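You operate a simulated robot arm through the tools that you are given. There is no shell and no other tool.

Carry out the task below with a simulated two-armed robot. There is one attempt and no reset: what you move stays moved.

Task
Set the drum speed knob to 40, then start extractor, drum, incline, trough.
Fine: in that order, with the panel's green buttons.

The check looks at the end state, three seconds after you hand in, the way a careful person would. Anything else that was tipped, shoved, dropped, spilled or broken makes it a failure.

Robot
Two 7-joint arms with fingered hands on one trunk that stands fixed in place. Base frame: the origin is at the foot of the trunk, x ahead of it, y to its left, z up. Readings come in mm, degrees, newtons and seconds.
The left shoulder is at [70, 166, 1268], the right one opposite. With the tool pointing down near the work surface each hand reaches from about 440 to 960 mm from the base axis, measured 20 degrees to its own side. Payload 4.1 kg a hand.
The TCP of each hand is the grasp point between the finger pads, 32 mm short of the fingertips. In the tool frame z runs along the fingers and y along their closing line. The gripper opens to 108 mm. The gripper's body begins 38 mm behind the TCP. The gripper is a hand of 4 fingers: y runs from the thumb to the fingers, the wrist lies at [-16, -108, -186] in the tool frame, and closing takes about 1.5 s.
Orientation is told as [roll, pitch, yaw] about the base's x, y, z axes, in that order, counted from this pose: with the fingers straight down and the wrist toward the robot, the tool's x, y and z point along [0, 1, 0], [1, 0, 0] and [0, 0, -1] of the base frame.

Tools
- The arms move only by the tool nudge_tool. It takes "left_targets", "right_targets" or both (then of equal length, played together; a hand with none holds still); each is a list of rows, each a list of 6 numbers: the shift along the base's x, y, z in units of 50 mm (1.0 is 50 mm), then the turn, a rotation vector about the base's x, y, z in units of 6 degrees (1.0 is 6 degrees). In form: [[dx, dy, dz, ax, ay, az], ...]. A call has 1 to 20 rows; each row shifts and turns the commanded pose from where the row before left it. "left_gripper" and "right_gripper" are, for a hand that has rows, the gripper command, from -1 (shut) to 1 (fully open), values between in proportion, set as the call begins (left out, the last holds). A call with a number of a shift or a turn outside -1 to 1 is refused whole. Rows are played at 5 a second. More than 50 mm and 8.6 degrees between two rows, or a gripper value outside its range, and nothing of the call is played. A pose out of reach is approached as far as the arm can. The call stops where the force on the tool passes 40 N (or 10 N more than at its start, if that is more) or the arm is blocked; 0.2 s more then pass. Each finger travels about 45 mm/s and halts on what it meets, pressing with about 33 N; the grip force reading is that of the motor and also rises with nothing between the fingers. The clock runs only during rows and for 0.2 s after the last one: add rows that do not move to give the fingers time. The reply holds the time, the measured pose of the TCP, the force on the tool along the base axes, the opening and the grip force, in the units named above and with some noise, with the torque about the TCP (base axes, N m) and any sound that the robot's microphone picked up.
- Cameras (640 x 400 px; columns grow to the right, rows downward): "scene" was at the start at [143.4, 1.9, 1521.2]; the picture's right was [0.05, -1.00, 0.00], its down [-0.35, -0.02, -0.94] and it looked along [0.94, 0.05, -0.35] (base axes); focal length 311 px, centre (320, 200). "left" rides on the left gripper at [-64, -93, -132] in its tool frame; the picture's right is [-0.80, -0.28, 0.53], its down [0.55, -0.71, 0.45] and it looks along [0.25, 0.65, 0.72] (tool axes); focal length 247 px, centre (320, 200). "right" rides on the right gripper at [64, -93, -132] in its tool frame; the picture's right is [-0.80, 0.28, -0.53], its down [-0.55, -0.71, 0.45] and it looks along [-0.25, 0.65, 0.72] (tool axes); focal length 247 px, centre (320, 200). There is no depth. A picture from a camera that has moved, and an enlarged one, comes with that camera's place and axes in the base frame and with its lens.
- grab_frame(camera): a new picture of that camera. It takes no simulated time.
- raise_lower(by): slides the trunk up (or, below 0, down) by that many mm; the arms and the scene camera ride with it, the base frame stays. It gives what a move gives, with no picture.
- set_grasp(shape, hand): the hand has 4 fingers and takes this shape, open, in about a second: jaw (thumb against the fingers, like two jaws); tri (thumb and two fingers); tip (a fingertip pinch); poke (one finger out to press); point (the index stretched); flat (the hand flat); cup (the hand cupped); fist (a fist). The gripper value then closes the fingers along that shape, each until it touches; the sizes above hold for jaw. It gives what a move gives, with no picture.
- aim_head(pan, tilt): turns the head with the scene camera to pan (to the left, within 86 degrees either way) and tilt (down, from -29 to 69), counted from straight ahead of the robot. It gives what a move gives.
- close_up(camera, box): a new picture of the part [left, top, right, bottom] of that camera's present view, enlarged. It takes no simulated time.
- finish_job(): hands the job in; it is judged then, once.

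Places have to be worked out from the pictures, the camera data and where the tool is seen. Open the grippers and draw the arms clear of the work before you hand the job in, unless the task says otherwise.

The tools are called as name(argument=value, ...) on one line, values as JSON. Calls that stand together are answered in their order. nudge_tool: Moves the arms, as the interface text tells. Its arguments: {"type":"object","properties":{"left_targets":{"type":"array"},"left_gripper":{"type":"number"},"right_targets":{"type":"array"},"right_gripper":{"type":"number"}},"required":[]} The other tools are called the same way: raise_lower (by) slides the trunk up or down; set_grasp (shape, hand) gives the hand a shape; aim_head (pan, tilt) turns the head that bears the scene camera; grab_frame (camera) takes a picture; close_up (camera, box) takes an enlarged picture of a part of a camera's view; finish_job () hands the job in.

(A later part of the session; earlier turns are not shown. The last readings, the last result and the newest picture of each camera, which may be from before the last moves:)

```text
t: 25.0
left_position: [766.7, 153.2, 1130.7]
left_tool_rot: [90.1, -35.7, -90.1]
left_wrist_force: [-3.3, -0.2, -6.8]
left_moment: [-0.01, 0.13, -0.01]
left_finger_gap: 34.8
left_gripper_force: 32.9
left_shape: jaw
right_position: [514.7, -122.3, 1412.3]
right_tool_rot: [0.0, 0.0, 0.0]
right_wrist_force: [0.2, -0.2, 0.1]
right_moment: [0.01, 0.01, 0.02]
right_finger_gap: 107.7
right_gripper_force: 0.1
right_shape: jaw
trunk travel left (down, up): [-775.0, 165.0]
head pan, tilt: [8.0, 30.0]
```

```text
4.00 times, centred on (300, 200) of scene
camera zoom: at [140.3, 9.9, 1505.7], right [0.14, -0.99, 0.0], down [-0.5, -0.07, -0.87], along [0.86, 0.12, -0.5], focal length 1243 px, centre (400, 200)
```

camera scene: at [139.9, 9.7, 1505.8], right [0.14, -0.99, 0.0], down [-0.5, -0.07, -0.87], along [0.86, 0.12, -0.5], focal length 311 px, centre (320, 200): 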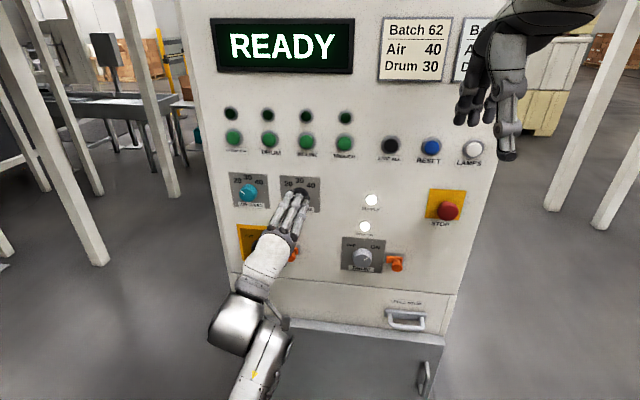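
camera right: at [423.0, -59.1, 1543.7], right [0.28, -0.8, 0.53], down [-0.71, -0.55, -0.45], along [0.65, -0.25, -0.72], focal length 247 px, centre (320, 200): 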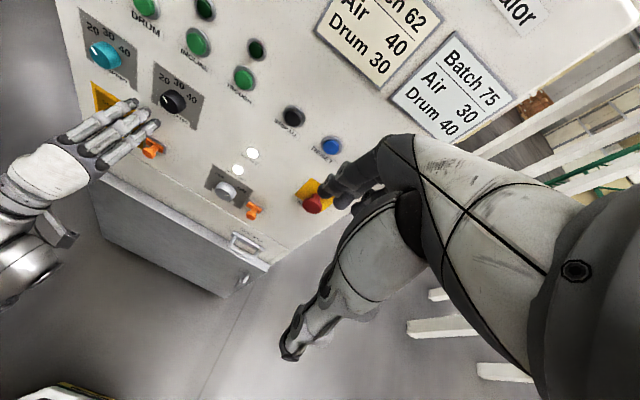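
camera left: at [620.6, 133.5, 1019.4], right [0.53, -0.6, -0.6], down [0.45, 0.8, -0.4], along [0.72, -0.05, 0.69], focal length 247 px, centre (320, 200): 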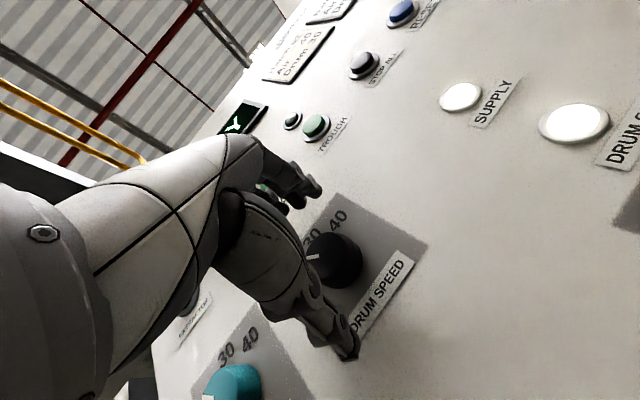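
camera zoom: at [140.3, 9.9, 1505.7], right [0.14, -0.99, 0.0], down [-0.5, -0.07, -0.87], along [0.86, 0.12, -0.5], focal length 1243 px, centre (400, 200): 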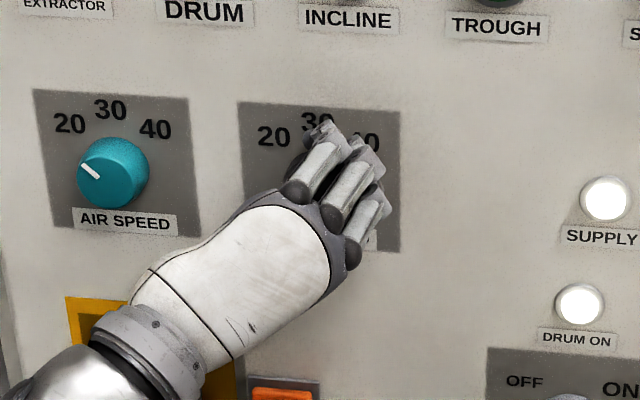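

In the hand camera the white pointer keeps its place relative to the fingers, so the knob is turning with the hand (about 29 degrees so far). I continue another 40 degrees.

nudge_tool(left_targets=[[0, 0, 0, 0.6, 0, 0], [0, 0, 0, 0.6, 0, 0], [0, 0, 0, 0.6, 0, 0], [0, 0, 0, 0.6, 0, 0], [0, 0, 0, 0.6, 0, 0], [0, 0, 0, 0.6, 0, 0], [0, 0, 0, 0.6, 0, 0], [0, 0, 0, 0.6, 0, 0], [0, 0, 0, 0.6, 0, 0], [0, 0, 0, 0.6, 0, 0], [0, 0, 0, 0.6, 0, 0]])

close_up(camera="left", box=[240, 160, 440, 380])

close_up(camera="scene", box=[220, 150, 380, 250])

```text
t: 27.4
left_position: [766.7, 153.5, 1130.8]
left_tool_rot: [90.0, 3.9, -90.0]
left_wrist_force: [-6.2, 1.5, -14.3]
left_moment: [-0.03, 0.32, -0.07]
left_finger_gap: 35.0
left_gripper_force: 33.0
left_shape: jaw
right_position: [516.2, -122.2, 1412.0]
right_tool_rot: [0.0, 0.1, 0.0]
right_wrist_force: [0.0, -0.1, 0.0]
right_moment: [0.03, -0.01, -0.06]
right_finger_gap: 107.8
right_gripper_force: 0.0
right_shape: jaw
trunk travel left (down, up): [-775.0, 165.0]
head pan, tilt: [8.0, 30.0]
```

```text
1.82 times, centred on (340, 270) of left
camera zoom: at [634.8, 250.1, 1073.2], right [0.53, 0.34, -0.78], down [0.45, 0.67, 0.6], along [0.72, -0.67, 0.2], focal length 449 px, centre (284, 73)
```

zoom: 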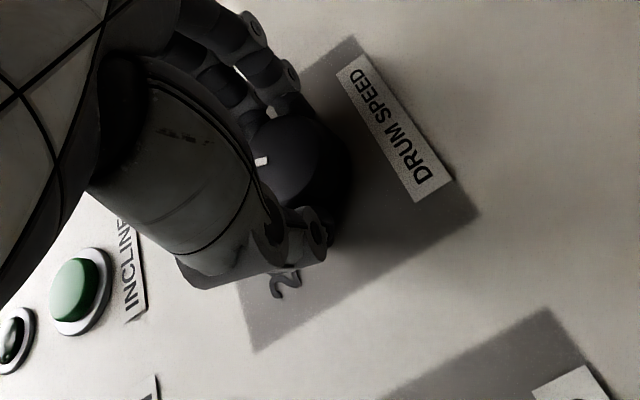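

```text
4.00 times, centred on (300, 200) of scene
camera zoom: at [141.3, 10.8, 1505.6], right [0.14, -0.99, 0.0], down [-0.5, -0.07, -0.87], along [0.86, 0.12, -0.5], focal length 1243 px, centre (400, 200)
```

zoom: 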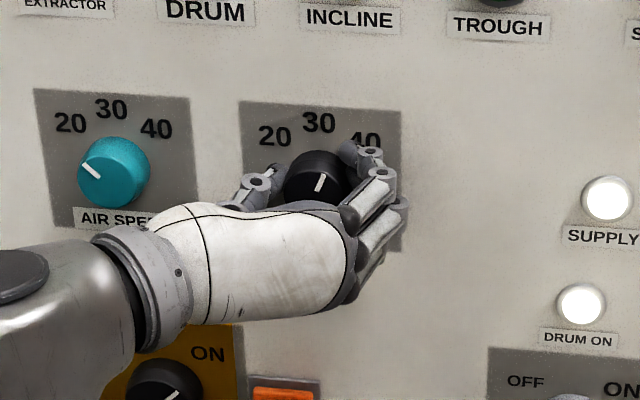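

The pointer is now at about +20 degrees right of vertical; the 20/40 marks work out at -45/+45 degrees, so roughly 23-25 degrees remain. I turn another 18 degrees and measure.

nudge_tool(left_targets=[[0, 0, -0.01, 0.6, 0, 0], [0, 0, -0.01, 0.6, 0, 0], [0, 0, 0, 0.6, 0, 0], [0, 0, 0, 0.6, 0, 0], [0, 0, 0, 0.6, 0, 0]])

close_up(camera="scene", box=[260, 165, 340, 215])

close_up(camera="left", box=[240, 160, 440, 380])

```text
t: 28.6
left_position: [766.5, 153.7, 1130.9]
left_tool_rot: [90.0, 21.9, -90.1]
left_wrist_force: [-6.5, 5.6, -10.1]
left_moment: [-0.02, 0.24, -0.02]
left_finger_gap: 35.0
left_gripper_force: 32.8
left_shape: jaw
right_position: [513.3, -121.9, 1412.6]
right_tool_rot: [-0.2, 0.0, -0.1]
right_wrist_force: [-0.6, -0.1, 0.0]
right_moment: [0.01, -0.01, -0.03]
right_finger_gap: 108.0
right_gripper_force: 0.2
right_shape: jaw
trunk travel left (down, up): [-775.0, 165.0]
head pan, tilt: [8.0, 30.0]
```

```text
8.00 times, centred on (300, 190) of scene
camera zoom: at [140.5, 11.3, 1505.7], right [0.14, -0.99, 0.0], down [-0.5, -0.07, -0.87], along [0.86, 0.12, -0.5], focal length 2486 px, centre (480, 280)
```

zoom: 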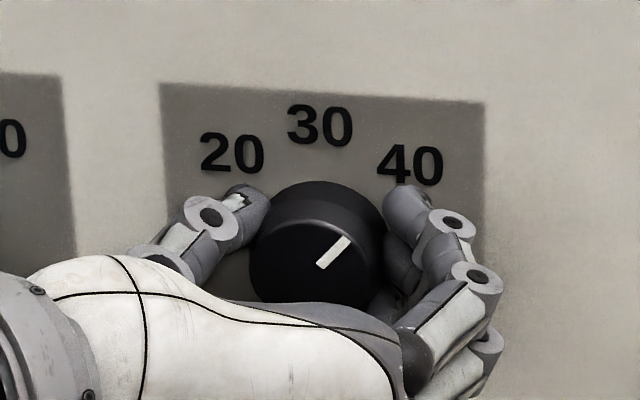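

```text
1.82 times, centred on (340, 270) of left
camera zoom: at [634.8, 263.3, 1105.4], right [0.53, 0.56, -0.64], down [0.45, 0.45, 0.77], along [0.72, -0.7, -0.01], focal length 449 px, centre (284, 73)
```

zoom: 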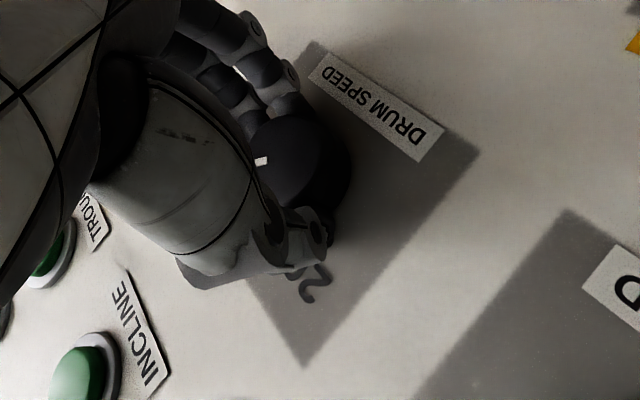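

The pointer now measures about +41 degrees, matching 86 degrees of hand rotation without slip. I turn the last 4.5 degrees to bring it to the 40 mark.

nudge_tool(left_targets=[[0, 0, 0, 0.4, 0, 0], [0, 0, 0, 0.35, 0, 0], [0, 0, 0, 0, 0, 0]])

close_up(camera="scene", box=[260, 165, 340, 215])

```text
t: 29.4
left_position: [767.3, 154.1, 1130.5]
left_tool_rot: [90.0, 26.4, -90.2]
left_wrist_force: [-6.1, 3.8, -9.1]
left_moment: [-0.05, 0.26, -0.08]
left_finger_gap: 34.5
left_gripper_force: 32.8
left_shape: jaw
right_position: [515.3, -121.4, 1412.2]
right_tool_rot: [-0.1, -0.1, 0.0]
right_wrist_force: [0.6, 0.5, -0.6]
right_moment: [-0.03, 0.04, -0.03]
right_finger_gap: 107.5
right_gripper_force: 0.1
right_shape: jaw
trunk travel left (down, up): [-775.0, 165.0]
head pan, tilt: [8.0, 30.0]
```

```text
8.00 times, centred on (300, 190) of scene
camera zoom: at [140.5, 11.1, 1505.8], right [0.14, -0.99, 0.0], down [-0.5, -0.07, -0.87], along [0.86, 0.12, -0.5], focal length 2486 px, centre (480, 280)
```

zoom: 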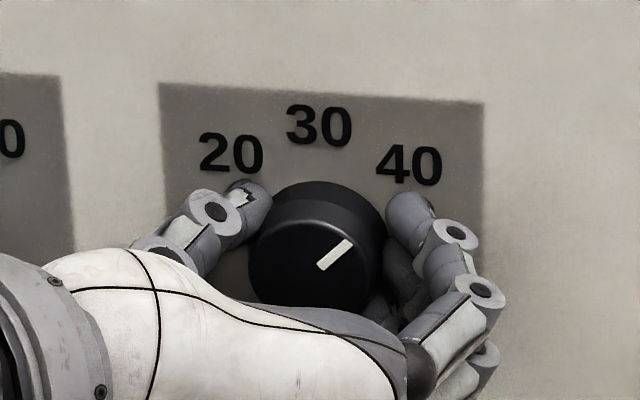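

The pointer now measures about +45 degrees, in line with 40. I open the fingers without moving the hand.

nudge_tool(left_targets=[[0, 0, 0, 0, 0, 0], [0, 0, 0, 0, 0, 0], [0, 0, 0, 0, 0, 0], [0, 0, 0, 0, 0, 0], [0, 0, 0, 0, 0, 0], [0, 0, 0, 0, 0, 0], [0, 0, 0, 0, 0, 0]], left_gripper=0.8)

close_up(camera="scene", box=[260, 165, 340, 215])

```text
t: 31.0
left_position: [767.2, 152.0, 1129.5]
left_tool_rot: [89.9, 26.4, -90.1]
left_wrist_force: [0.7, 0.9, 0.2]
left_moment: [0.02, 0.03, -0.01]
left_finger_gap: 97.1
left_gripper_force: 0.1
left_shape: jaw
right_position: [515.2, -123.3, 1412.1]
right_tool_rot: [-0.1, 0.1, 0.0]
right_wrist_force: [-0.5, 0.2, -0.1]
right_moment: [0.02, 0.01, 0.0]
right_finger_gap: 107.5
right_gripper_force: 0.1
right_shape: jaw
trunk travel left (down, up): [-775.0, 165.0]
head pan, tilt: [8.0, 30.0]
```

```text
8.00 times, centred on (300, 190) of scene
camera zoom: at [140.2, 9.7, 1505.8], right [0.14, -0.99, 0.0], down [-0.5, -0.07, -0.87], along [0.86, 0.12, -0.5], focal length 2486 px, centre (480, 280)
```

zoom: 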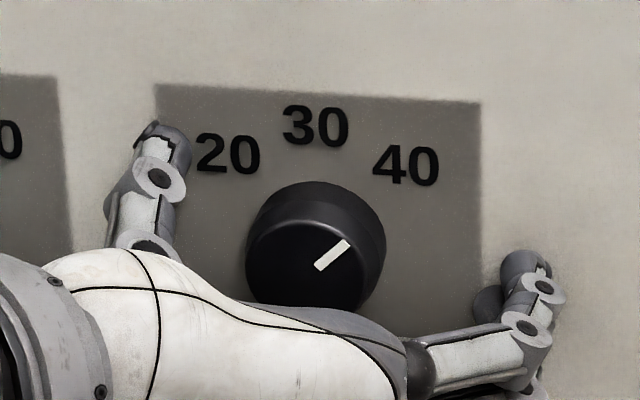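

The fingers are clear and the pointer stayed at 40. I pull the hand straight back 120 mm and look at the knob from the front.

nudge_tool(left_targets=[[-0.4, 0, 0, 0, 0, 0], [-0.5, 0, 0, 0, 0, 0], [-0.5, 0, 0, 0, 0, 0], [-0.5, 0, 0, 0, 0, 0], [-0.5, 0, 0, 0, 0, 0]])

grab_frame(camera="scene")

close_up(camera="scene", box=[220, 160, 340, 220])

close_up(camera="right", box=[60, 20, 220, 140])

```text
t: 32.2
left_position: [647.1, 153.1, 1131.2]
left_tool_rot: [90.1, 26.5, -90.2]
left_wrist_force: [0.4, -1.1, -0.1]
left_moment: [0.01, -0.01, 0.02]
left_finger_gap: 97.1
left_gripper_force: 0.0
left_shape: jaw
right_position: [513.1, -121.6, 1413.0]
right_tool_rot: [0.0, 0.1, -0.1]
right_wrist_force: [0.6, -0.7, -0.1]
right_moment: [0.01, -0.01, -0.02]
right_finger_gap: 107.4
right_gripper_force: 0.0
right_shape: jaw
trunk travel left (down, up): [-775.0, 165.0]
head pan, tilt: [8.0, 30.0]
```

```text
taken
camera scene: at [139.0, 10.1, 1506.0], right [0.14, -0.99, 0.0], down [-0.49, -0.07, -0.87], along [0.86, 0.12, -0.5], focal length 311 px, centre (320, 200)
```

scene: 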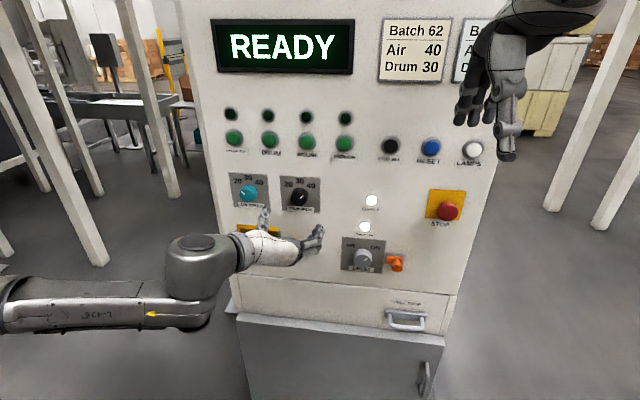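

```text
5.33 times, centred on (280, 190) of scene
camera zoom: at [139.0, 10.1, 1506.0], right [0.14, -0.99, 0.0], down [-0.49, -0.07, -0.87], along [0.86, 0.12, -0.5], focal length 1658 px, centre (533, 253)
```

zoom: 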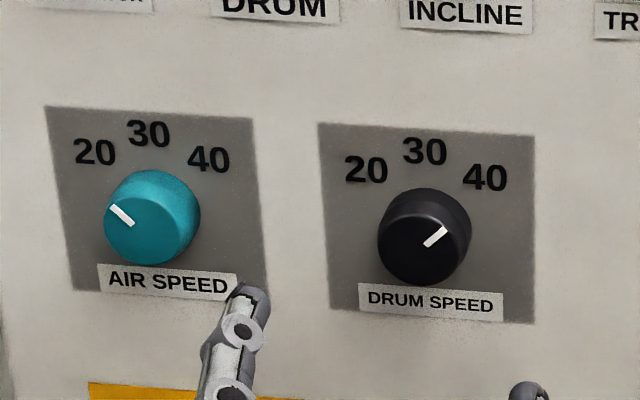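

```text
3.33 times, centred on (140, 80) of right
camera zoom: at [422.0, -58.7, 1544.0], right [0.28, -0.8, 0.53], down [-0.71, -0.55, -0.45], along [0.65, -0.25, -0.72], focal length 823 px, centre (920, 600)
```

zoom: 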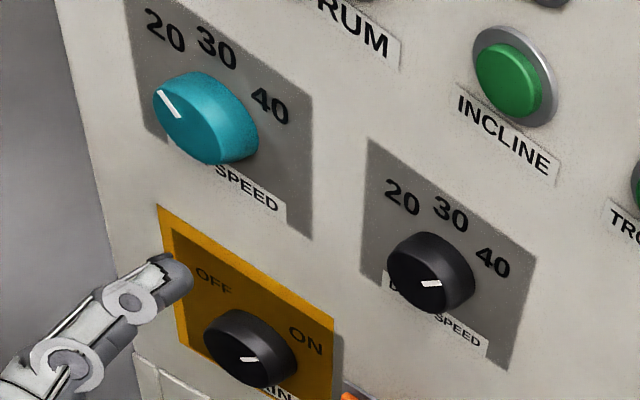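

The drum speed knob is at 40, the mirror image of the air knob's pointer at 20. Next I shape the left hand for pressing and see where the poking fingertip sits.

set_grasp(hand="left", shape="poke")

grab_frame(camera="left")

grab_frame(camera="scene")

grab_frame(camera="right")

```text
t: 33.1
left_position: [648.2, 153.3, 1130.6]
left_tool_rot: [90.0, 26.4, -90.2]
left_wrist_force: [-0.8, 0.1, 0.1]
left_moment: [0.03, 0.01, 0.01]
left_finger_gap: 0.2
left_gripper_force: 0.1
left_shape: poke
right_position: [514.2, -122.7, 1413.1]
right_tool_rot: [0.0, 0.0, -0.1]
right_wrist_force: [0.1, 0.3, 0.8]
right_moment: [0.02, 0.0, 0.06]
right_finger_gap: 107.4
right_gripper_force: 0.1
right_shape: jaw
trunk travel left (down, up): [-775.0, 165.0]
head pan, tilt: [8.0, 30.0]
```

```text
taken
camera left: at [515.8, 263.3, 1114.3], right [0.53, 0.61, -0.59], down [0.45, 0.39, 0.81], along [0.72, -0.69, -0.07], focal length 247 px, centre (320, 200)
```

left: 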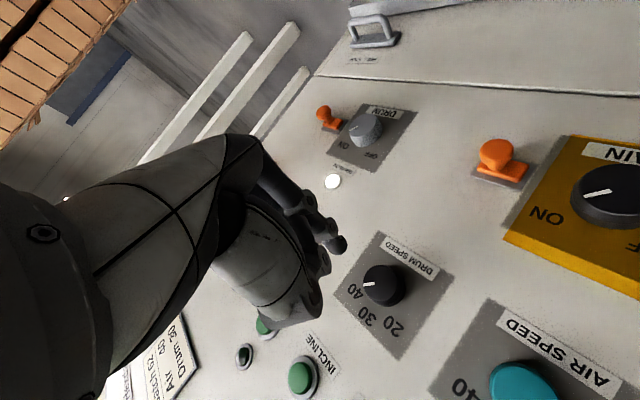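

```text
taken
camera scene: at [140.2, 9.7, 1505.8], right [0.14, -0.99, 0.0], down [-0.5, -0.07, -0.87], along [0.86, 0.12, -0.5], focal length 311 px, centre (320, 200)
```

scene: 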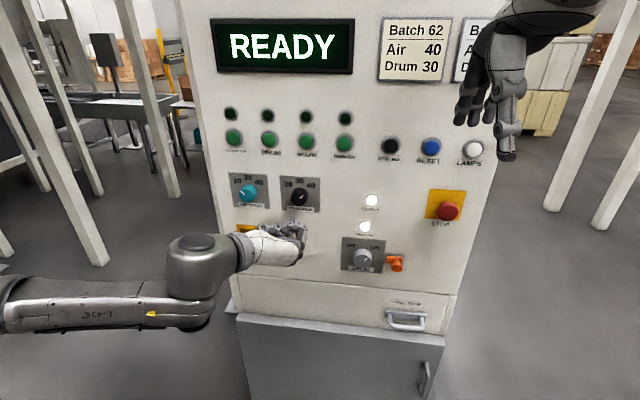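

```text
taken
camera right: at [423.3, -59.1, 1543.6], right [0.28, -0.8, 0.53], down [-0.71, -0.55, -0.45], along [0.65, -0.25, -0.72], focal length 247 px, centre (320, 200)
```

right: 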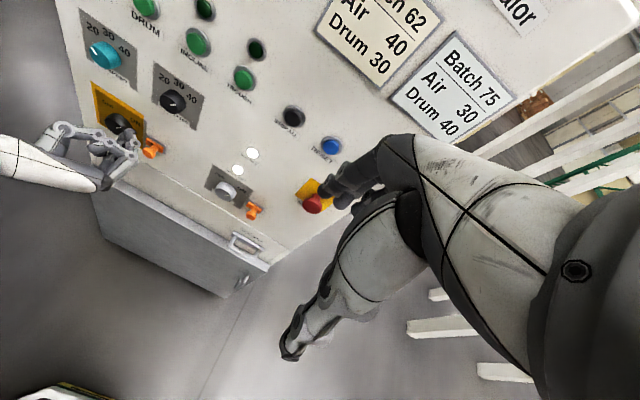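

One finger is out with the others curled. I zoom in from the scene and right cameras to triangulate the fingertip relative to the TCP.

close_up(camera="scene", box=[230, 200, 330, 280])

close_up(camera="right", box=[0, 90, 180, 210])

close_up(camera="left", box=[220, 130, 400, 340])

```text
5.00 times, centred on (280, 240) of scene
camera zoom: at [140.2, 9.7, 1505.8], right [0.14, -0.99, 0.0], down [-0.5, -0.07, -0.87], along [0.86, 0.12, -0.5], focal length 1554 px, centre (520, 0)
```

zoom: 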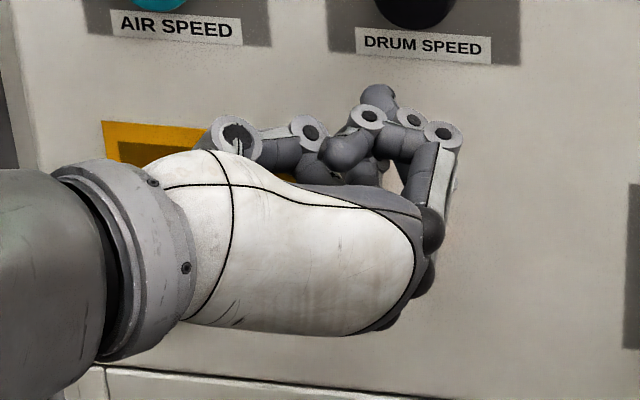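

```text
3.33 times, centred on (90, 150) of right
camera zoom: at [423.3, -59.1, 1543.6], right [0.28, -0.8, 0.53], down [-0.71, -0.55, -0.45], along [0.65, -0.25, -0.72], focal length 823 px, centre (1087, 367)
```

zoom: 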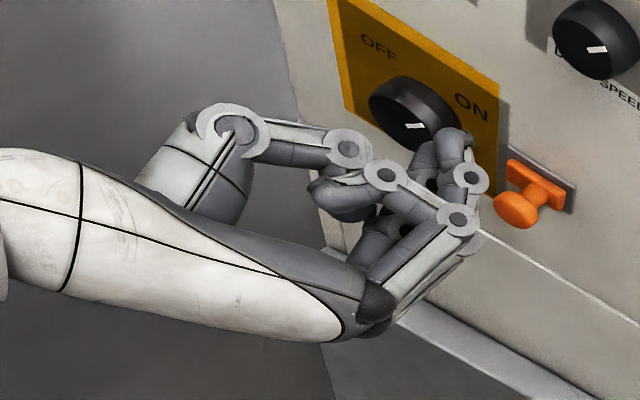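

```text
1.90 times, centred on (310, 235) of left
camera zoom: at [515.8, 263.3, 1114.3], right [0.53, 0.61, -0.59], down [0.45, 0.39, 0.81], along [0.72, -0.69, -0.07], focal length 470 px, centre (339, 133)
```

zoom: 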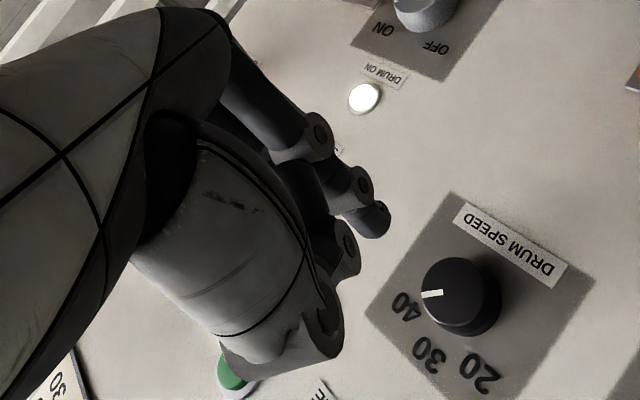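

Triangulating the poking fingertip puts it close to the tool axis, roughly 35-40 mm ahead of the TCP. The green buttons come out at y = 304, 218, 133, 48 with z about 1270; I move the hand up and left in front of EXTRACTOR, staying back at x=690, and ease the roll a bit.

nudge_tool(left_targets=[[0, 0.43, 0.4, -0.5, 0, 0], [0, 0.43, 0.4, -0.5, 0, 0], [0.1, 0.43, 0.4, -0.5, 0, 0], [0.1, 0.43, 0.4, -0.5, 0, 0], [0.1, 0.43, 0.4, -0.5, 0, 0], [0.2, 0.43, 0.4, -0.5, 0, 0], [0.2, 0.43, 0.38, -0.5, 0, 0]])

aim_head(pan=12, tilt=20)

grab_frame(camera="scene")

grab_frame(camera="left")

```text
t: 34.7
left_position: [681.4, 305.1, 1270.4]
left_tool_rot: [90.0, 5.3, -90.1]
left_wrist_force: [0.5, 0.5, 0.3]
left_moment: [0.03, -0.01, 0.0]
left_finger_gap: 0.0
left_gripper_force: 0.0
left_shape: poke
right_position: [514.3, -122.0, 1411.7]
right_tool_rot: [-0.1, 0.0, 0.0]
right_wrist_force: [-0.5, -0.4, -0.1]
right_moment: [-0.02, -0.02, -0.01]
right_finger_gap: 107.4
right_gripper_force: 0.1
right_shape: jaw
trunk travel left (down, up): [-775.0, 165.0]
head pan, tilt: [8.0, 30.0]
```

```text
t: 35.4
left_position: [680.3, 304.1, 1269.5]
left_tool_rot: [90.1, 5.4, -90.1]
left_wrist_force: [-0.5, 0.6, 0.9]
left_moment: [0.0, -0.01, 0.02]
left_finger_gap: 0.1
left_gripper_force: 0.0
left_shape: poke
right_position: [514.0, -122.6, 1412.6]
right_tool_rot: [0.0, 0.0, 0.0]
right_wrist_force: [0.8, 0.8, -0.1]
right_moment: [0.06, 0.01, -0.02]
right_finger_gap: 107.7
right_gripper_force: 0.1
right_shape: jaw
trunk travel left (down, up): [-775.0, 165.0]
head pan, tilt: [12.0, 20.0]
```

```text
taken
camera scene: at [141.5, 16.6, 1521.8], right [0.21, -0.98, 0.0], down [-0.34, -0.07, -0.94], along [0.92, 0.19, -0.34], focal length 311 px, centre (320, 200)
```

scene: 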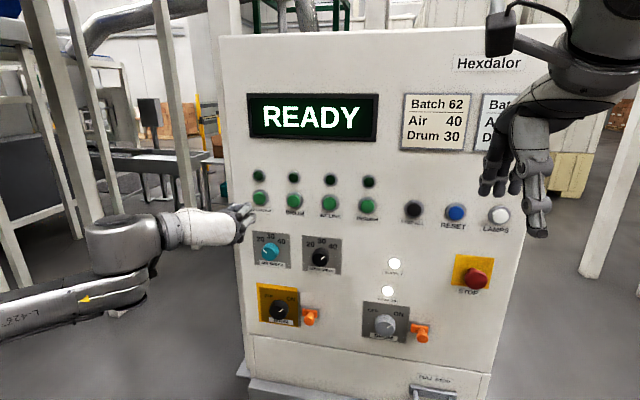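

```text
taken
camera left: at [549.3, 402.2, 1214.2], right [0.53, 0.36, -0.77], down [0.45, 0.65, 0.61], along [0.72, -0.67, 0.19], focal length 247 px, centre (320, 200)
```

left: 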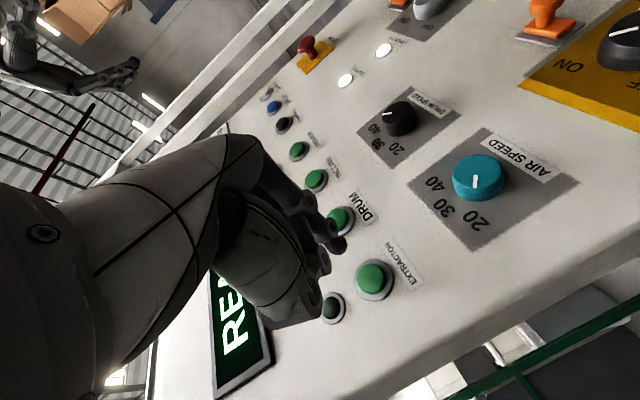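

The hand camera shows the EXTRACTOR button lying right on the tool axis. I move forward 60 mm so the tip sits some 20 mm off the button and check the alignment.

nudge_tool(left_targets=[[0.3, 0, 0, 0, 0, 0], [0.3, 0, 0, 0, 0, 0], [0.3, 0, 0, 0, 0, 0], [0.2, 0, 0, 0, 0, 0]])

close_up(camera="scene", box=[200, 155, 320, 230])

close_up(camera="left", box=[240, 150, 440, 350])

grab_frame(camera="right")

```text
t: 36.4
left_position: [736.3, 303.4, 1269.0]
left_tool_rot: [90.1, 5.4, -90.1]
left_wrist_force: [0.5, -0.3, 0.7]
left_moment: [0.01, -0.03, 0.02]
left_finger_gap: 0.0
left_gripper_force: 0.0
left_shape: poke
right_position: [514.6, -123.1, 1412.1]
right_tool_rot: [0.0, 0.1, 0.0]
right_wrist_force: [1.0, 0.5, -0.5]
right_moment: [-0.01, -0.01, 0.01]
right_finger_gap: 107.5
right_gripper_force: 0.1
right_shape: jaw
trunk travel left (down, up): [-775.0, 165.0]
head pan, tilt: [12.0, 20.0]
```

```text
5.33 times, centred on (260, 192) of scene
camera zoom: at [142.2, 16.5, 1521.8], right [0.21, -0.98, 0.0], down [-0.34, -0.07, -0.94], along [0.92, 0.2, -0.34], focal length 1658 px, centre (640, 240)
```

zoom: 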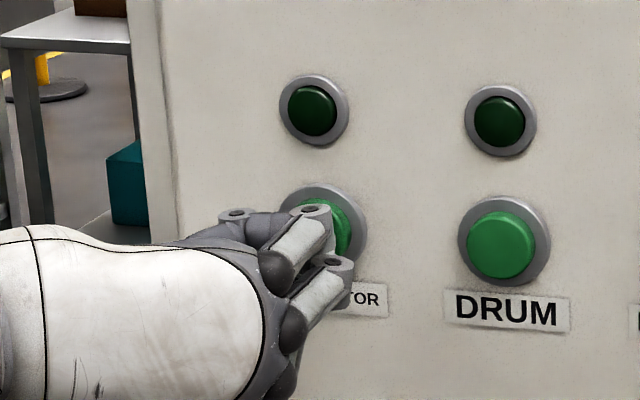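

```text
2.00 times, centred on (340, 250) of left
camera zoom: at [604.7, 401.6, 1214.6], right [0.53, 0.36, -0.77], down [0.45, 0.65, 0.61], along [0.72, -0.67, 0.19], focal length 494 px, centre (280, 100)
```

zoom: 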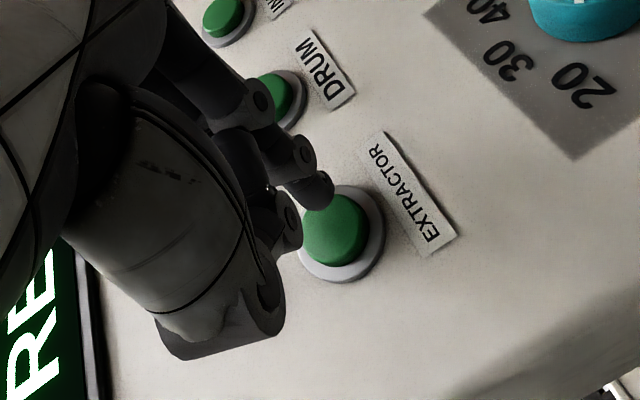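

```text
taken
camera right: at [423.7, -59.1, 1543.5], right [0.28, -0.8, 0.53], down [-0.71, -0.55, -0.45], along [0.65, -0.25, -0.72], focal length 247 px, centre (320, 200)
```

right: 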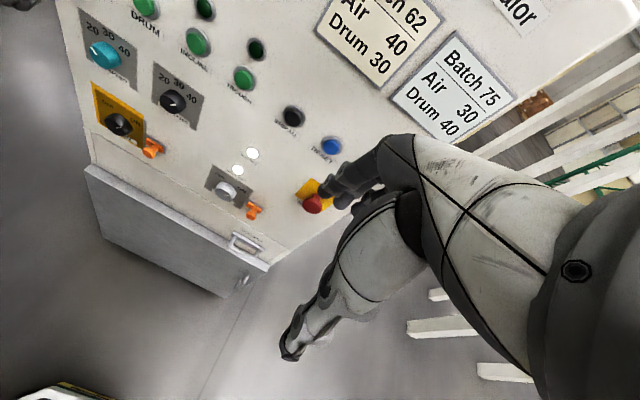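

From the hand camera the tip seems to head slightly below and right of the button centre. I zoom in more from the scene camera to verify before pressing.

close_up(camera="scene", box=[240, 180, 280, 220])

close_up(camera="left", box=[300, 210, 400, 310])

```text
10.00 times, centred on (260, 200) of scene
camera zoom: at [142.2, 16.5, 1521.8], right [0.21, -0.98, 0.0], down [-0.34, -0.07, -0.94], along [0.92, 0.2, -0.34], focal length 3108 px, centre (920, 200)
```

zoom: 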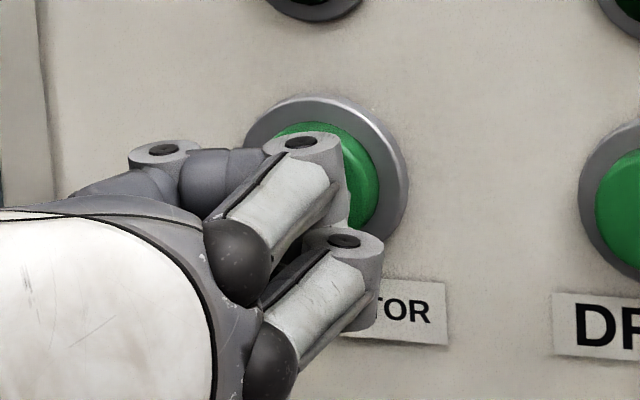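

```text
4.00 times, centred on (350, 260) of left
camera zoom: at [604.7, 401.6, 1214.6], right [0.53, 0.36, -0.77], down [0.45, 0.65, 0.61], along [0.72, -0.67, 0.19], focal length 988 px, centre (200, -40)
```

zoom: 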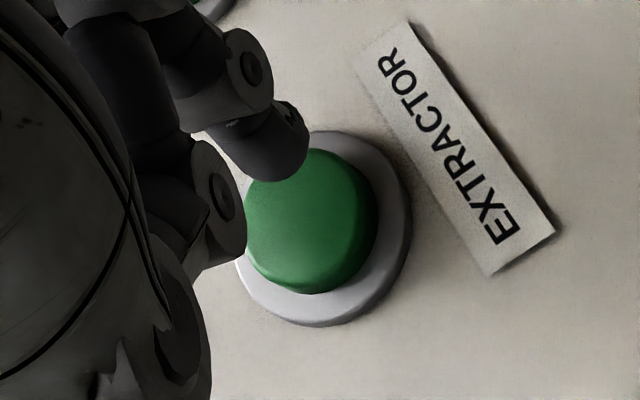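

The extended finger is the lower one, so its tip is about 8-10 mm below the tool axis and slightly right. I shift the hand up 9 mm and left 4 mm, and go 12 mm closer to judge the alignment at small distance.

nudge_tool(left_targets=[[0, 0.08, 0.18, 0, 0, 0], [0.12, 0, 0, 0, 0, 0], [0.12, 0, 0, 0, 0, 0]])

close_up(camera="left", box=[300, 210, 400, 310])

close_up(camera="scene", box=[240, 180, 280, 220])

```text
t: 37.2
left_position: [748.0, 307.3, 1279.2]
left_tool_rot: [90.0, 5.5, -90.0]
left_wrist_force: [-0.7, 0.3, 0.0]
left_moment: [-0.01, 0.01, 0.0]
left_finger_gap: 0.0
left_gripper_force: 0.0
left_shape: poke
right_position: [514.8, -124.3, 1412.2]
right_tool_rot: [0.0, 0.1, 0.0]
right_wrist_force: [0.6, 0.5, -0.2]
right_moment: [0.03, -0.02, -0.05]
right_finger_gap: 107.8
right_gripper_force: 0.1
right_shape: jaw
trunk travel left (down, up): [-775.0, 165.0]
head pan, tilt: [12.0, 20.0]
```

```text
4.00 times, centred on (350, 260) of left
camera zoom: at [616.5, 405.7, 1224.1], right [0.53, 0.36, -0.77], down [0.45, 0.65, 0.61], along [0.72, -0.67, 0.19], focal length 988 px, centre (200, -40)
```

zoom: 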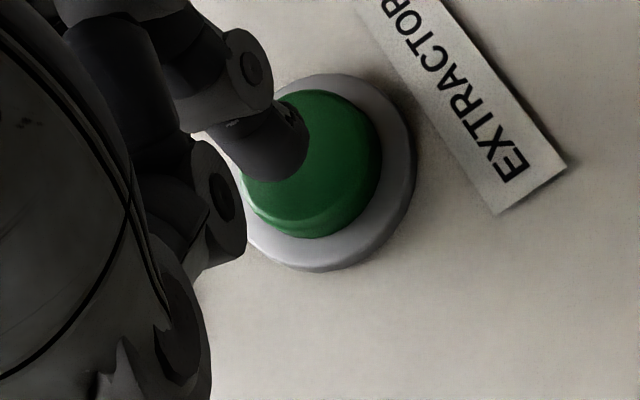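

```text
10.00 times, centred on (260, 200) of scene
camera zoom: at [141.9, 16.6, 1521.8], right [0.21, -0.98, 0.0], down [-0.34, -0.07, -0.94], along [0.92, 0.2, -0.34], focal length 3108 px, centre (920, 200)
```

zoom: 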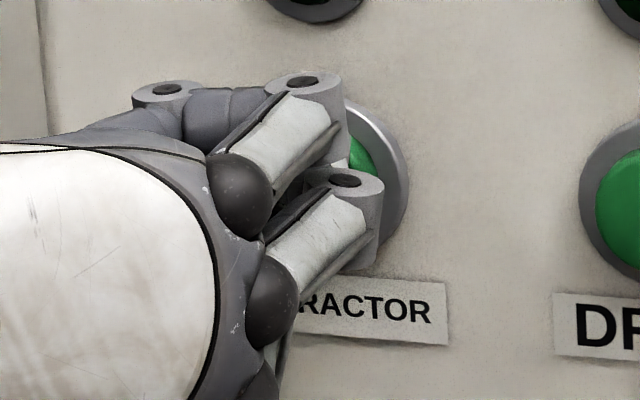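

The tip will meet the button close to its centre after about 10 mm more. I press forward in 2-3 mm rows, watching the force and listening for the click.

nudge_tool(left_targets=[[0.05, 0, 0, 0, 0, 0], [0.05, 0, 0, 0, 0, 0], [0.05, 0, 0, 0, 0, 0], [0.05, 0, 0, 0, 0, 0], [0.04, 0, 0, 0, 0, 0]])

close_up(camera="left", box=[300, 210, 400, 310])

grab_frame(camera="scene")

```text
t: 38.4
left_position: [759.2, 307.3, 1279.8]
left_tool_rot: [90.1, 5.5, -90.1]
left_wrist_force: [-3.0, 1.1, -0.2]
left_moment: [0.03, 0.07, -0.03]
left_finger_gap: 0.0
left_gripper_force: 0.0
left_shape: poke
right_position: [513.7, -123.9, 1411.9]
right_tool_rot: [-0.1, 0.0, -0.1]
right_wrist_force: [-0.2, 0.0, 0.6]
right_moment: [0.0, -0.01, 0.02]
right_finger_gap: 107.4
right_gripper_force: 0.1
right_shape: jaw
trunk travel left (down, up): [-775.0, 165.0]
head pan, tilt: [12.0, 20.0]
heard: click
```

```text
4.00 times, centred on (350, 260) of left
camera zoom: at [627.6, 405.4, 1224.2], right [0.53, 0.36, -0.77], down [0.45, 0.65, 0.61], along [0.72, -0.67, 0.19], focal length 988 px, centre (200, -40)
```

zoom: 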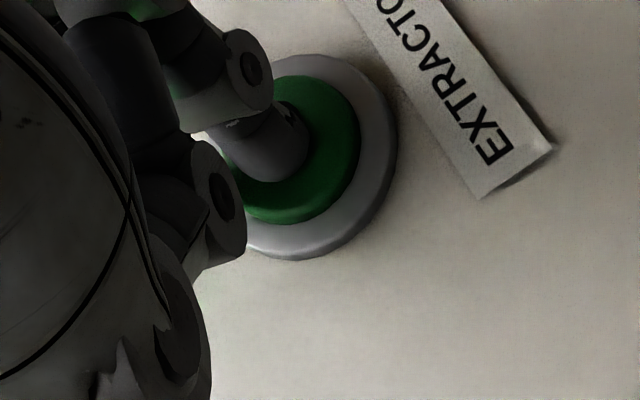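

```text
taken
camera scene: at [140.8, 16.7, 1521.9], right [0.21, -0.98, 0.0], down [-0.33, -0.07, -0.94], along [0.92, 0.2, -0.34], focal length 311 px, centre (320, 200)
```

scene: 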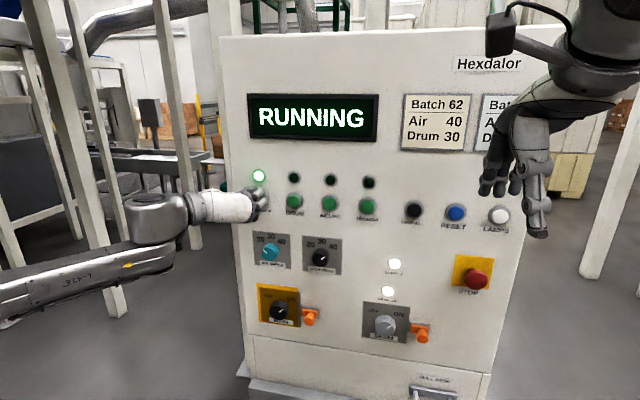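

A click was heard, the display says RUNNING and the extractor lamp is lit. I withdraw 40 mm, then shift 86 mm right to stand in front of DRUM.

nudge_tool(left_targets=[[-0.2, 0, 0, 0, 0, 0], [-0.3, 0, 0, 0, 0, 0], [-0.3, 0, 0, 0, 0, 0], [0, -0.43, 0, 0, 0, 0], [0, -0.43, 0, 0, 0, 0], [0, -0.43, 0, 0, 0, 0], [0, -0.43, 0, 0, 0, 0], [0.3, 0, 0, 0, 0, 0], [0.27, 0, 0, 0, 0, 0]])

close_up(camera="left", box=[300, 210, 400, 310])

close_up(camera="scene", box=[230, 80, 430, 230])

```text
t: 40.4
left_position: [748.6, 222.4, 1278.9]
left_tool_rot: [89.9, 5.2, -90.1]
left_wrist_force: [-0.5, 0.5, -0.8]
left_moment: [-0.02, 0.0, 0.01]
left_finger_gap: 0.1
left_gripper_force: 0.1
left_shape: poke
right_position: [514.7, -124.0, 1412.5]
right_tool_rot: [0.0, 0.1, 0.0]
right_wrist_force: [0.1, -0.6, 0.0]
right_moment: [0.0, 0.03, 0.01]
right_finger_gap: 107.8
right_gripper_force: 0.0
right_shape: jaw
trunk travel left (down, up): [-775.0, 165.0]
head pan, tilt: [12.0, 20.0]
```

```text
4.00 times, centred on (350, 260) of left
camera zoom: at [616.7, 320.8, 1223.4], right [0.53, 0.35, -0.77], down [0.45, 0.65, 0.61], along [0.72, -0.67, 0.19], focal length 988 px, centre (200, -40)
```

zoom: 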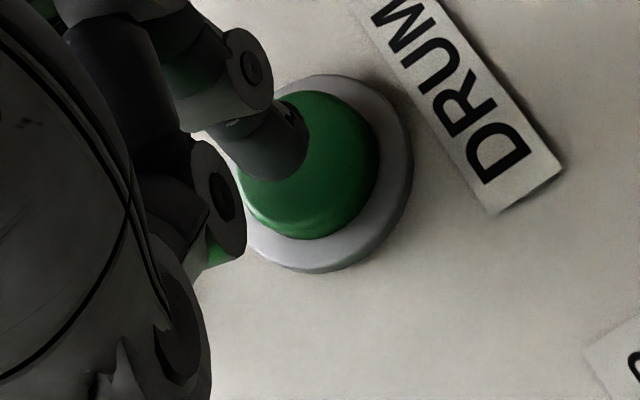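

```text
2.67 times, centred on (330, 155) of scene
camera zoom: at [142.0, 16.6, 1521.8], right [0.21, -0.98, 0.0], down [-0.34, -0.07, -0.94], along [0.92, 0.2, -0.34], focal length 829 px, centre (293, 320)
```

zoom: 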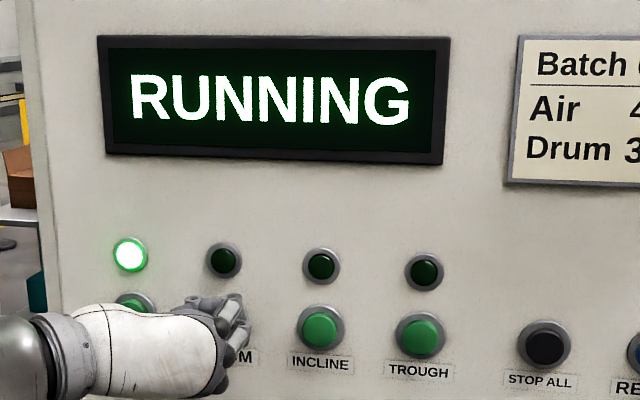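

The view of the tip over DRUM is the same as it was over EXTRACTOR, and the extractor lamp stays lit. I press forward the same 12 mm.

nudge_tool(left_targets=[[0.05, 0, 0, 0, 0, 0], [0.05, 0, 0, 0, 0, 0], [0.05, 0, 0, 0, 0, 0], [0.05, 0, 0, 0, 0, 0], [0.04, 0, 0, 0, 0, 0]])

close_up(camera="scene", box=[230, 80, 430, 230])

```text
t: 41.6
left_position: [759.7, 222.7, 1278.6]
left_tool_rot: [90.2, 5.4, -90.2]
left_wrist_force: [-2.1, 0.8, -0.1]
left_moment: [0.0, -0.04, 0.02]
left_finger_gap: 0.1
left_gripper_force: 0.1
left_shape: poke
right_position: [514.5, -123.5, 1413.4]
right_tool_rot: [0.0, 0.0, -0.1]
right_wrist_force: [0.2, -0.2, 0.1]
right_moment: [0.0, -0.02, -0.04]
right_finger_gap: 107.6
right_gripper_force: 0.1
right_shape: jaw
trunk travel left (down, up): [-775.0, 165.0]
head pan, tilt: [12.0, 20.0]
heard: click
```

```text
2.67 times, centred on (330, 155) of scene
camera zoom: at [140.5, 16.6, 1522.0], right [0.21, -0.98, 0.0], down [-0.33, -0.07, -0.94], along [0.92, 0.2, -0.34], focal length 829 px, centre (293, 320)
```

zoom: 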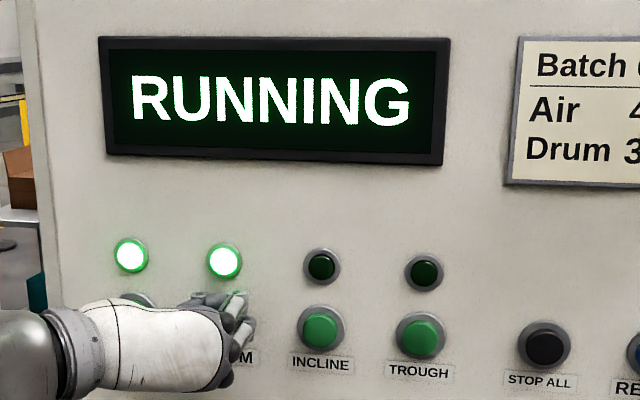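

DRUM clicked and its lamp is lit. I withdraw and move another 86 mm right to INCLINE, stopping just short of it.

nudge_tool(left_targets=[[-0.2, 0, 0, 0, 0, 0], [-0.3, 0, 0, 0, 0, 0], [-0.3, 0, 0, 0, 0, 0], [0, -0.43, 0, 0, 0, 0], [0, -0.43, 0, 0, 0, 0], [0, -0.43, 0, 0, 0, 0], [0, -0.43, 0, 0, 0, 0], [0.3, 0, 0, 0, 0, 0], [0.27, 0, 0, 0, 0, 0]])

close_up(camera="left", box=[300, 210, 400, 310])

close_up(camera="scene", box=[230, 80, 430, 230])

```text
t: 43.6
left_position: [749.4, 135.0, 1277.3]
left_tool_rot: [90.1, 5.4, -90.1]
left_wrist_force: [-0.1, 0.1, -0.9]
left_moment: [0.01, -0.02, 0.02]
left_finger_gap: 0.0
left_gripper_force: 0.2
left_shape: poke
right_position: [514.3, -122.4, 1411.9]
right_tool_rot: [0.0, 0.1, 0.0]
right_wrist_force: [-0.3, -0.2, -0.1]
right_moment: [0.01, 0.03, 0.04]
right_finger_gap: 107.6
right_gripper_force: 0.0
right_shape: jaw
trunk travel left (down, up): [-775.0, 165.0]
head pan, tilt: [12.0, 20.0]
```

```text
4.00 times, centred on (350, 260) of left
camera zoom: at [617.3, 233.3, 1222.5], right [0.53, 0.36, -0.77], down [0.45, 0.65, 0.61], along [0.72, -0.67, 0.19], focal length 988 px, centre (200, -40)
```

zoom: 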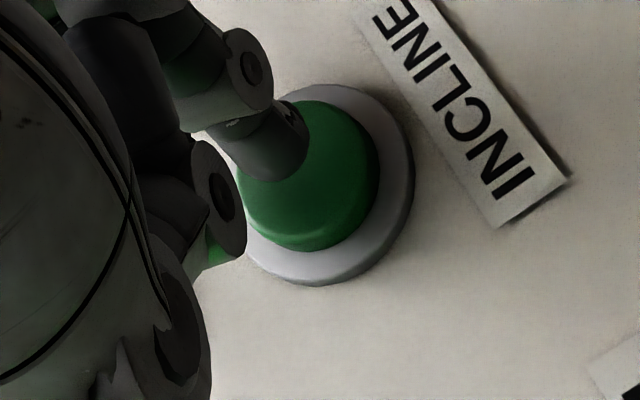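

```text
2.67 times, centred on (330, 155) of scene
camera zoom: at [142.0, 16.6, 1521.8], right [0.21, -0.98, 0.0], down [-0.34, -0.07, -0.94], along [0.92, 0.2, -0.34], focal length 829 px, centre (293, 320)
```

zoom: 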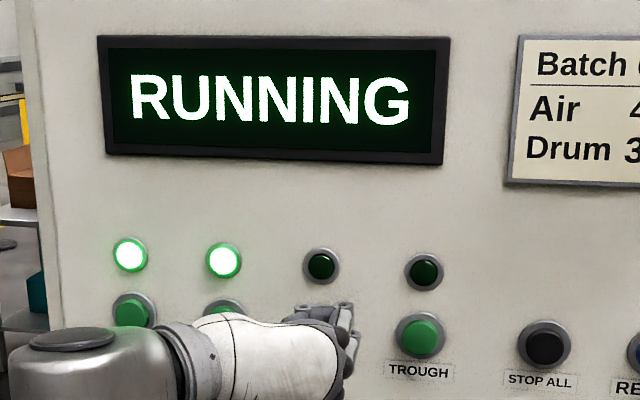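

The tip is over INCLINE, about 2 mm lower than before, so I correct that slightly and press forward the same way.

nudge_tool(left_targets=[[0.05, 0.02, 0.04, 0, 0, 0], [0.05, 0, 0, 0, 0, 0], [0.05, 0, 0, 0, 0, 0], [0.05, 0, 0, 0, 0, 0], [0.04, 0, 0, 0, 0, 0]])

close_up(camera="scene", box=[230, 80, 430, 230])

```text
t: 44.8
left_position: [759.9, 136.2, 1281.6]
left_tool_rot: [90.1, 5.4, -90.1]
left_wrist_force: [-4.2, -0.2, -1.3]
left_moment: [0.02, 0.09, -0.03]
left_finger_gap: 0.2
left_gripper_force: 0.0
left_shape: poke
right_position: [514.1, -122.3, 1412.3]
right_tool_rot: [0.0, -0.1, 0.0]
right_wrist_force: [0.2, -0.4, -0.4]
right_moment: [0.0, 0.0, 0.0]
right_finger_gap: 107.7
right_gripper_force: 0.0
right_shape: jaw
trunk travel left (down, up): [-775.0, 165.0]
head pan, tilt: [12.0, 20.0]
heard: click
```

```text
2.67 times, centred on (330, 155) of scene
camera zoom: at [140.8, 16.4, 1521.9], right [0.21, -0.98, 0.0], down [-0.33, -0.07, -0.94], along [0.92, 0.2, -0.34], focal length 829 px, centre (293, 320)
```

zoom: 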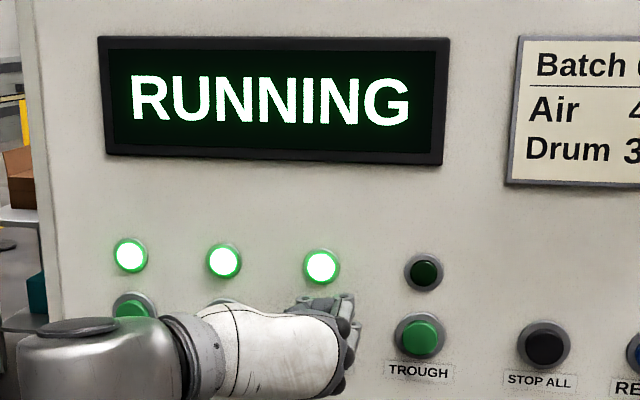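

INCLINE clicked and its lamp is lit. I withdraw and move on 85 mm right to TROUGH, stopping short of it again.

nudge_tool(left_targets=[[-0.2, 0, 0, 0, 0, 0], [-0.3, 0, 0, 0, 0, 0], [-0.3, 0, 0, 0, 0, 0], [0, -0.43, 0, 0, 0, 0], [0, -0.43, 0, 0, 0, 0], [0, -0.43, 0, 0, 0, 0], [0, -0.42, 0, 0, 0, 0], [0.3, 0, 0, 0, 0, 0], [0.27, 0, 0, 0, 0, 0]])

close_up(camera="left", box=[300, 210, 400, 310])

close_up(camera="scene", box=[230, 80, 430, 230])

```text
t: 46.8
left_position: [751.6, 50.3, 1280.7]
left_tool_rot: [90.0, 5.4, -90.2]
left_wrist_force: [0.4, -0.7, 0.0]
left_moment: [0.02, -0.02, -0.02]
left_finger_gap: 0.3
left_gripper_force: 0.0
left_shape: poke
right_position: [515.0, -122.2, 1411.5]
right_tool_rot: [0.0, 0.0, -0.1]
right_wrist_force: [-0.8, 0.1, -0.3]
right_moment: [-0.04, 0.0, 0.06]
right_finger_gap: 107.4
right_gripper_force: 0.1
right_shape: jaw
trunk travel left (down, up): [-775.0, 165.0]
head pan, tilt: [12.0, 20.0]
```

```text
4.00 times, centred on (350, 260) of left
camera zoom: at [618.7, 147.8, 1226.2], right [0.53, 0.36, -0.77], down [0.45, 0.65, 0.61], along [0.72, -0.67, 0.19], focal length 988 px, centre (200, -40)
```

zoom: 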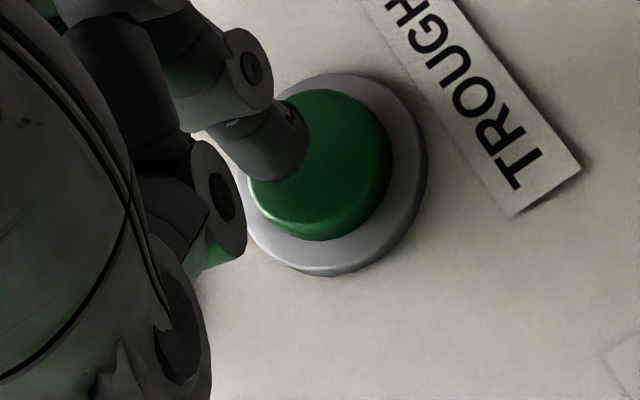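

```text
2.67 times, centred on (330, 155) of scene
camera zoom: at [142.0, 16.6, 1521.8], right [0.21, -0.98, 0.0], down [-0.34, -0.07, -0.94], along [0.92, 0.2, -0.34], focal length 829 px, centre (293, 320)
```

zoom: 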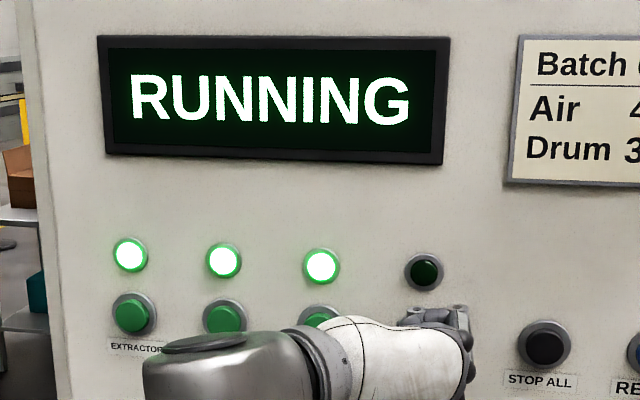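

The tip is lined up with TROUGH and the first three lamps are lit. I press forward as before.

nudge_tool(left_targets=[[0.05, 0, 0, 0, 0, 0], [0.05, 0, 0, 0, 0, 0], [0.05, 0, 0, 0, 0, 0], [0.05, 0, 0, 0, 0, 0], [0.03, 0, 0, 0, 0, 0]])

close_up(camera="scene", box=[230, 80, 430, 230])

```text
t: 48.0
left_position: [760.9, 49.7, 1282.2]
left_tool_rot: [90.1, 5.5, -90.0]
left_wrist_force: [-4.8, -0.3, -0.8]
left_moment: [0.0, 0.08, -0.01]
left_finger_gap: 0.1
left_gripper_force: 0.1
left_shape: poke
right_position: [514.8, -122.5, 1411.9]
right_tool_rot: [0.0, 0.0, 0.1]
right_wrist_force: [0.0, -0.4, 0.5]
right_moment: [0.04, 0.01, 0.02]
right_finger_gap: 107.5
right_gripper_force: 0.0
right_shape: jaw
trunk travel left (down, up): [-775.0, 165.0]
head pan, tilt: [12.0, 20.0]
heard: click
```

```text
2.67 times, centred on (330, 155) of scene
camera zoom: at [140.4, 16.4, 1522.0], right [0.21, -0.98, 0.0], down [-0.33, -0.07, -0.94], along [0.92, 0.2, -0.34], focal length 829 px, centre (293, 320)
```

zoom: 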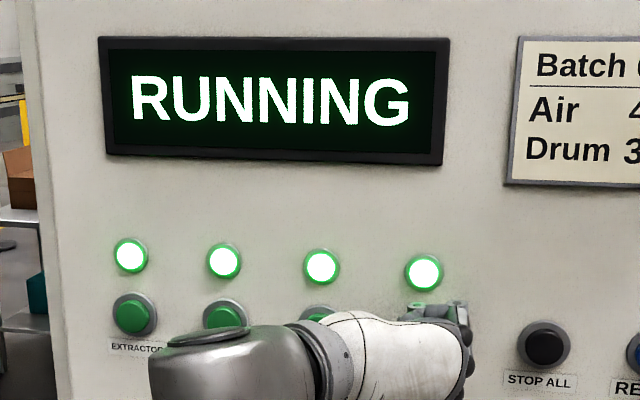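

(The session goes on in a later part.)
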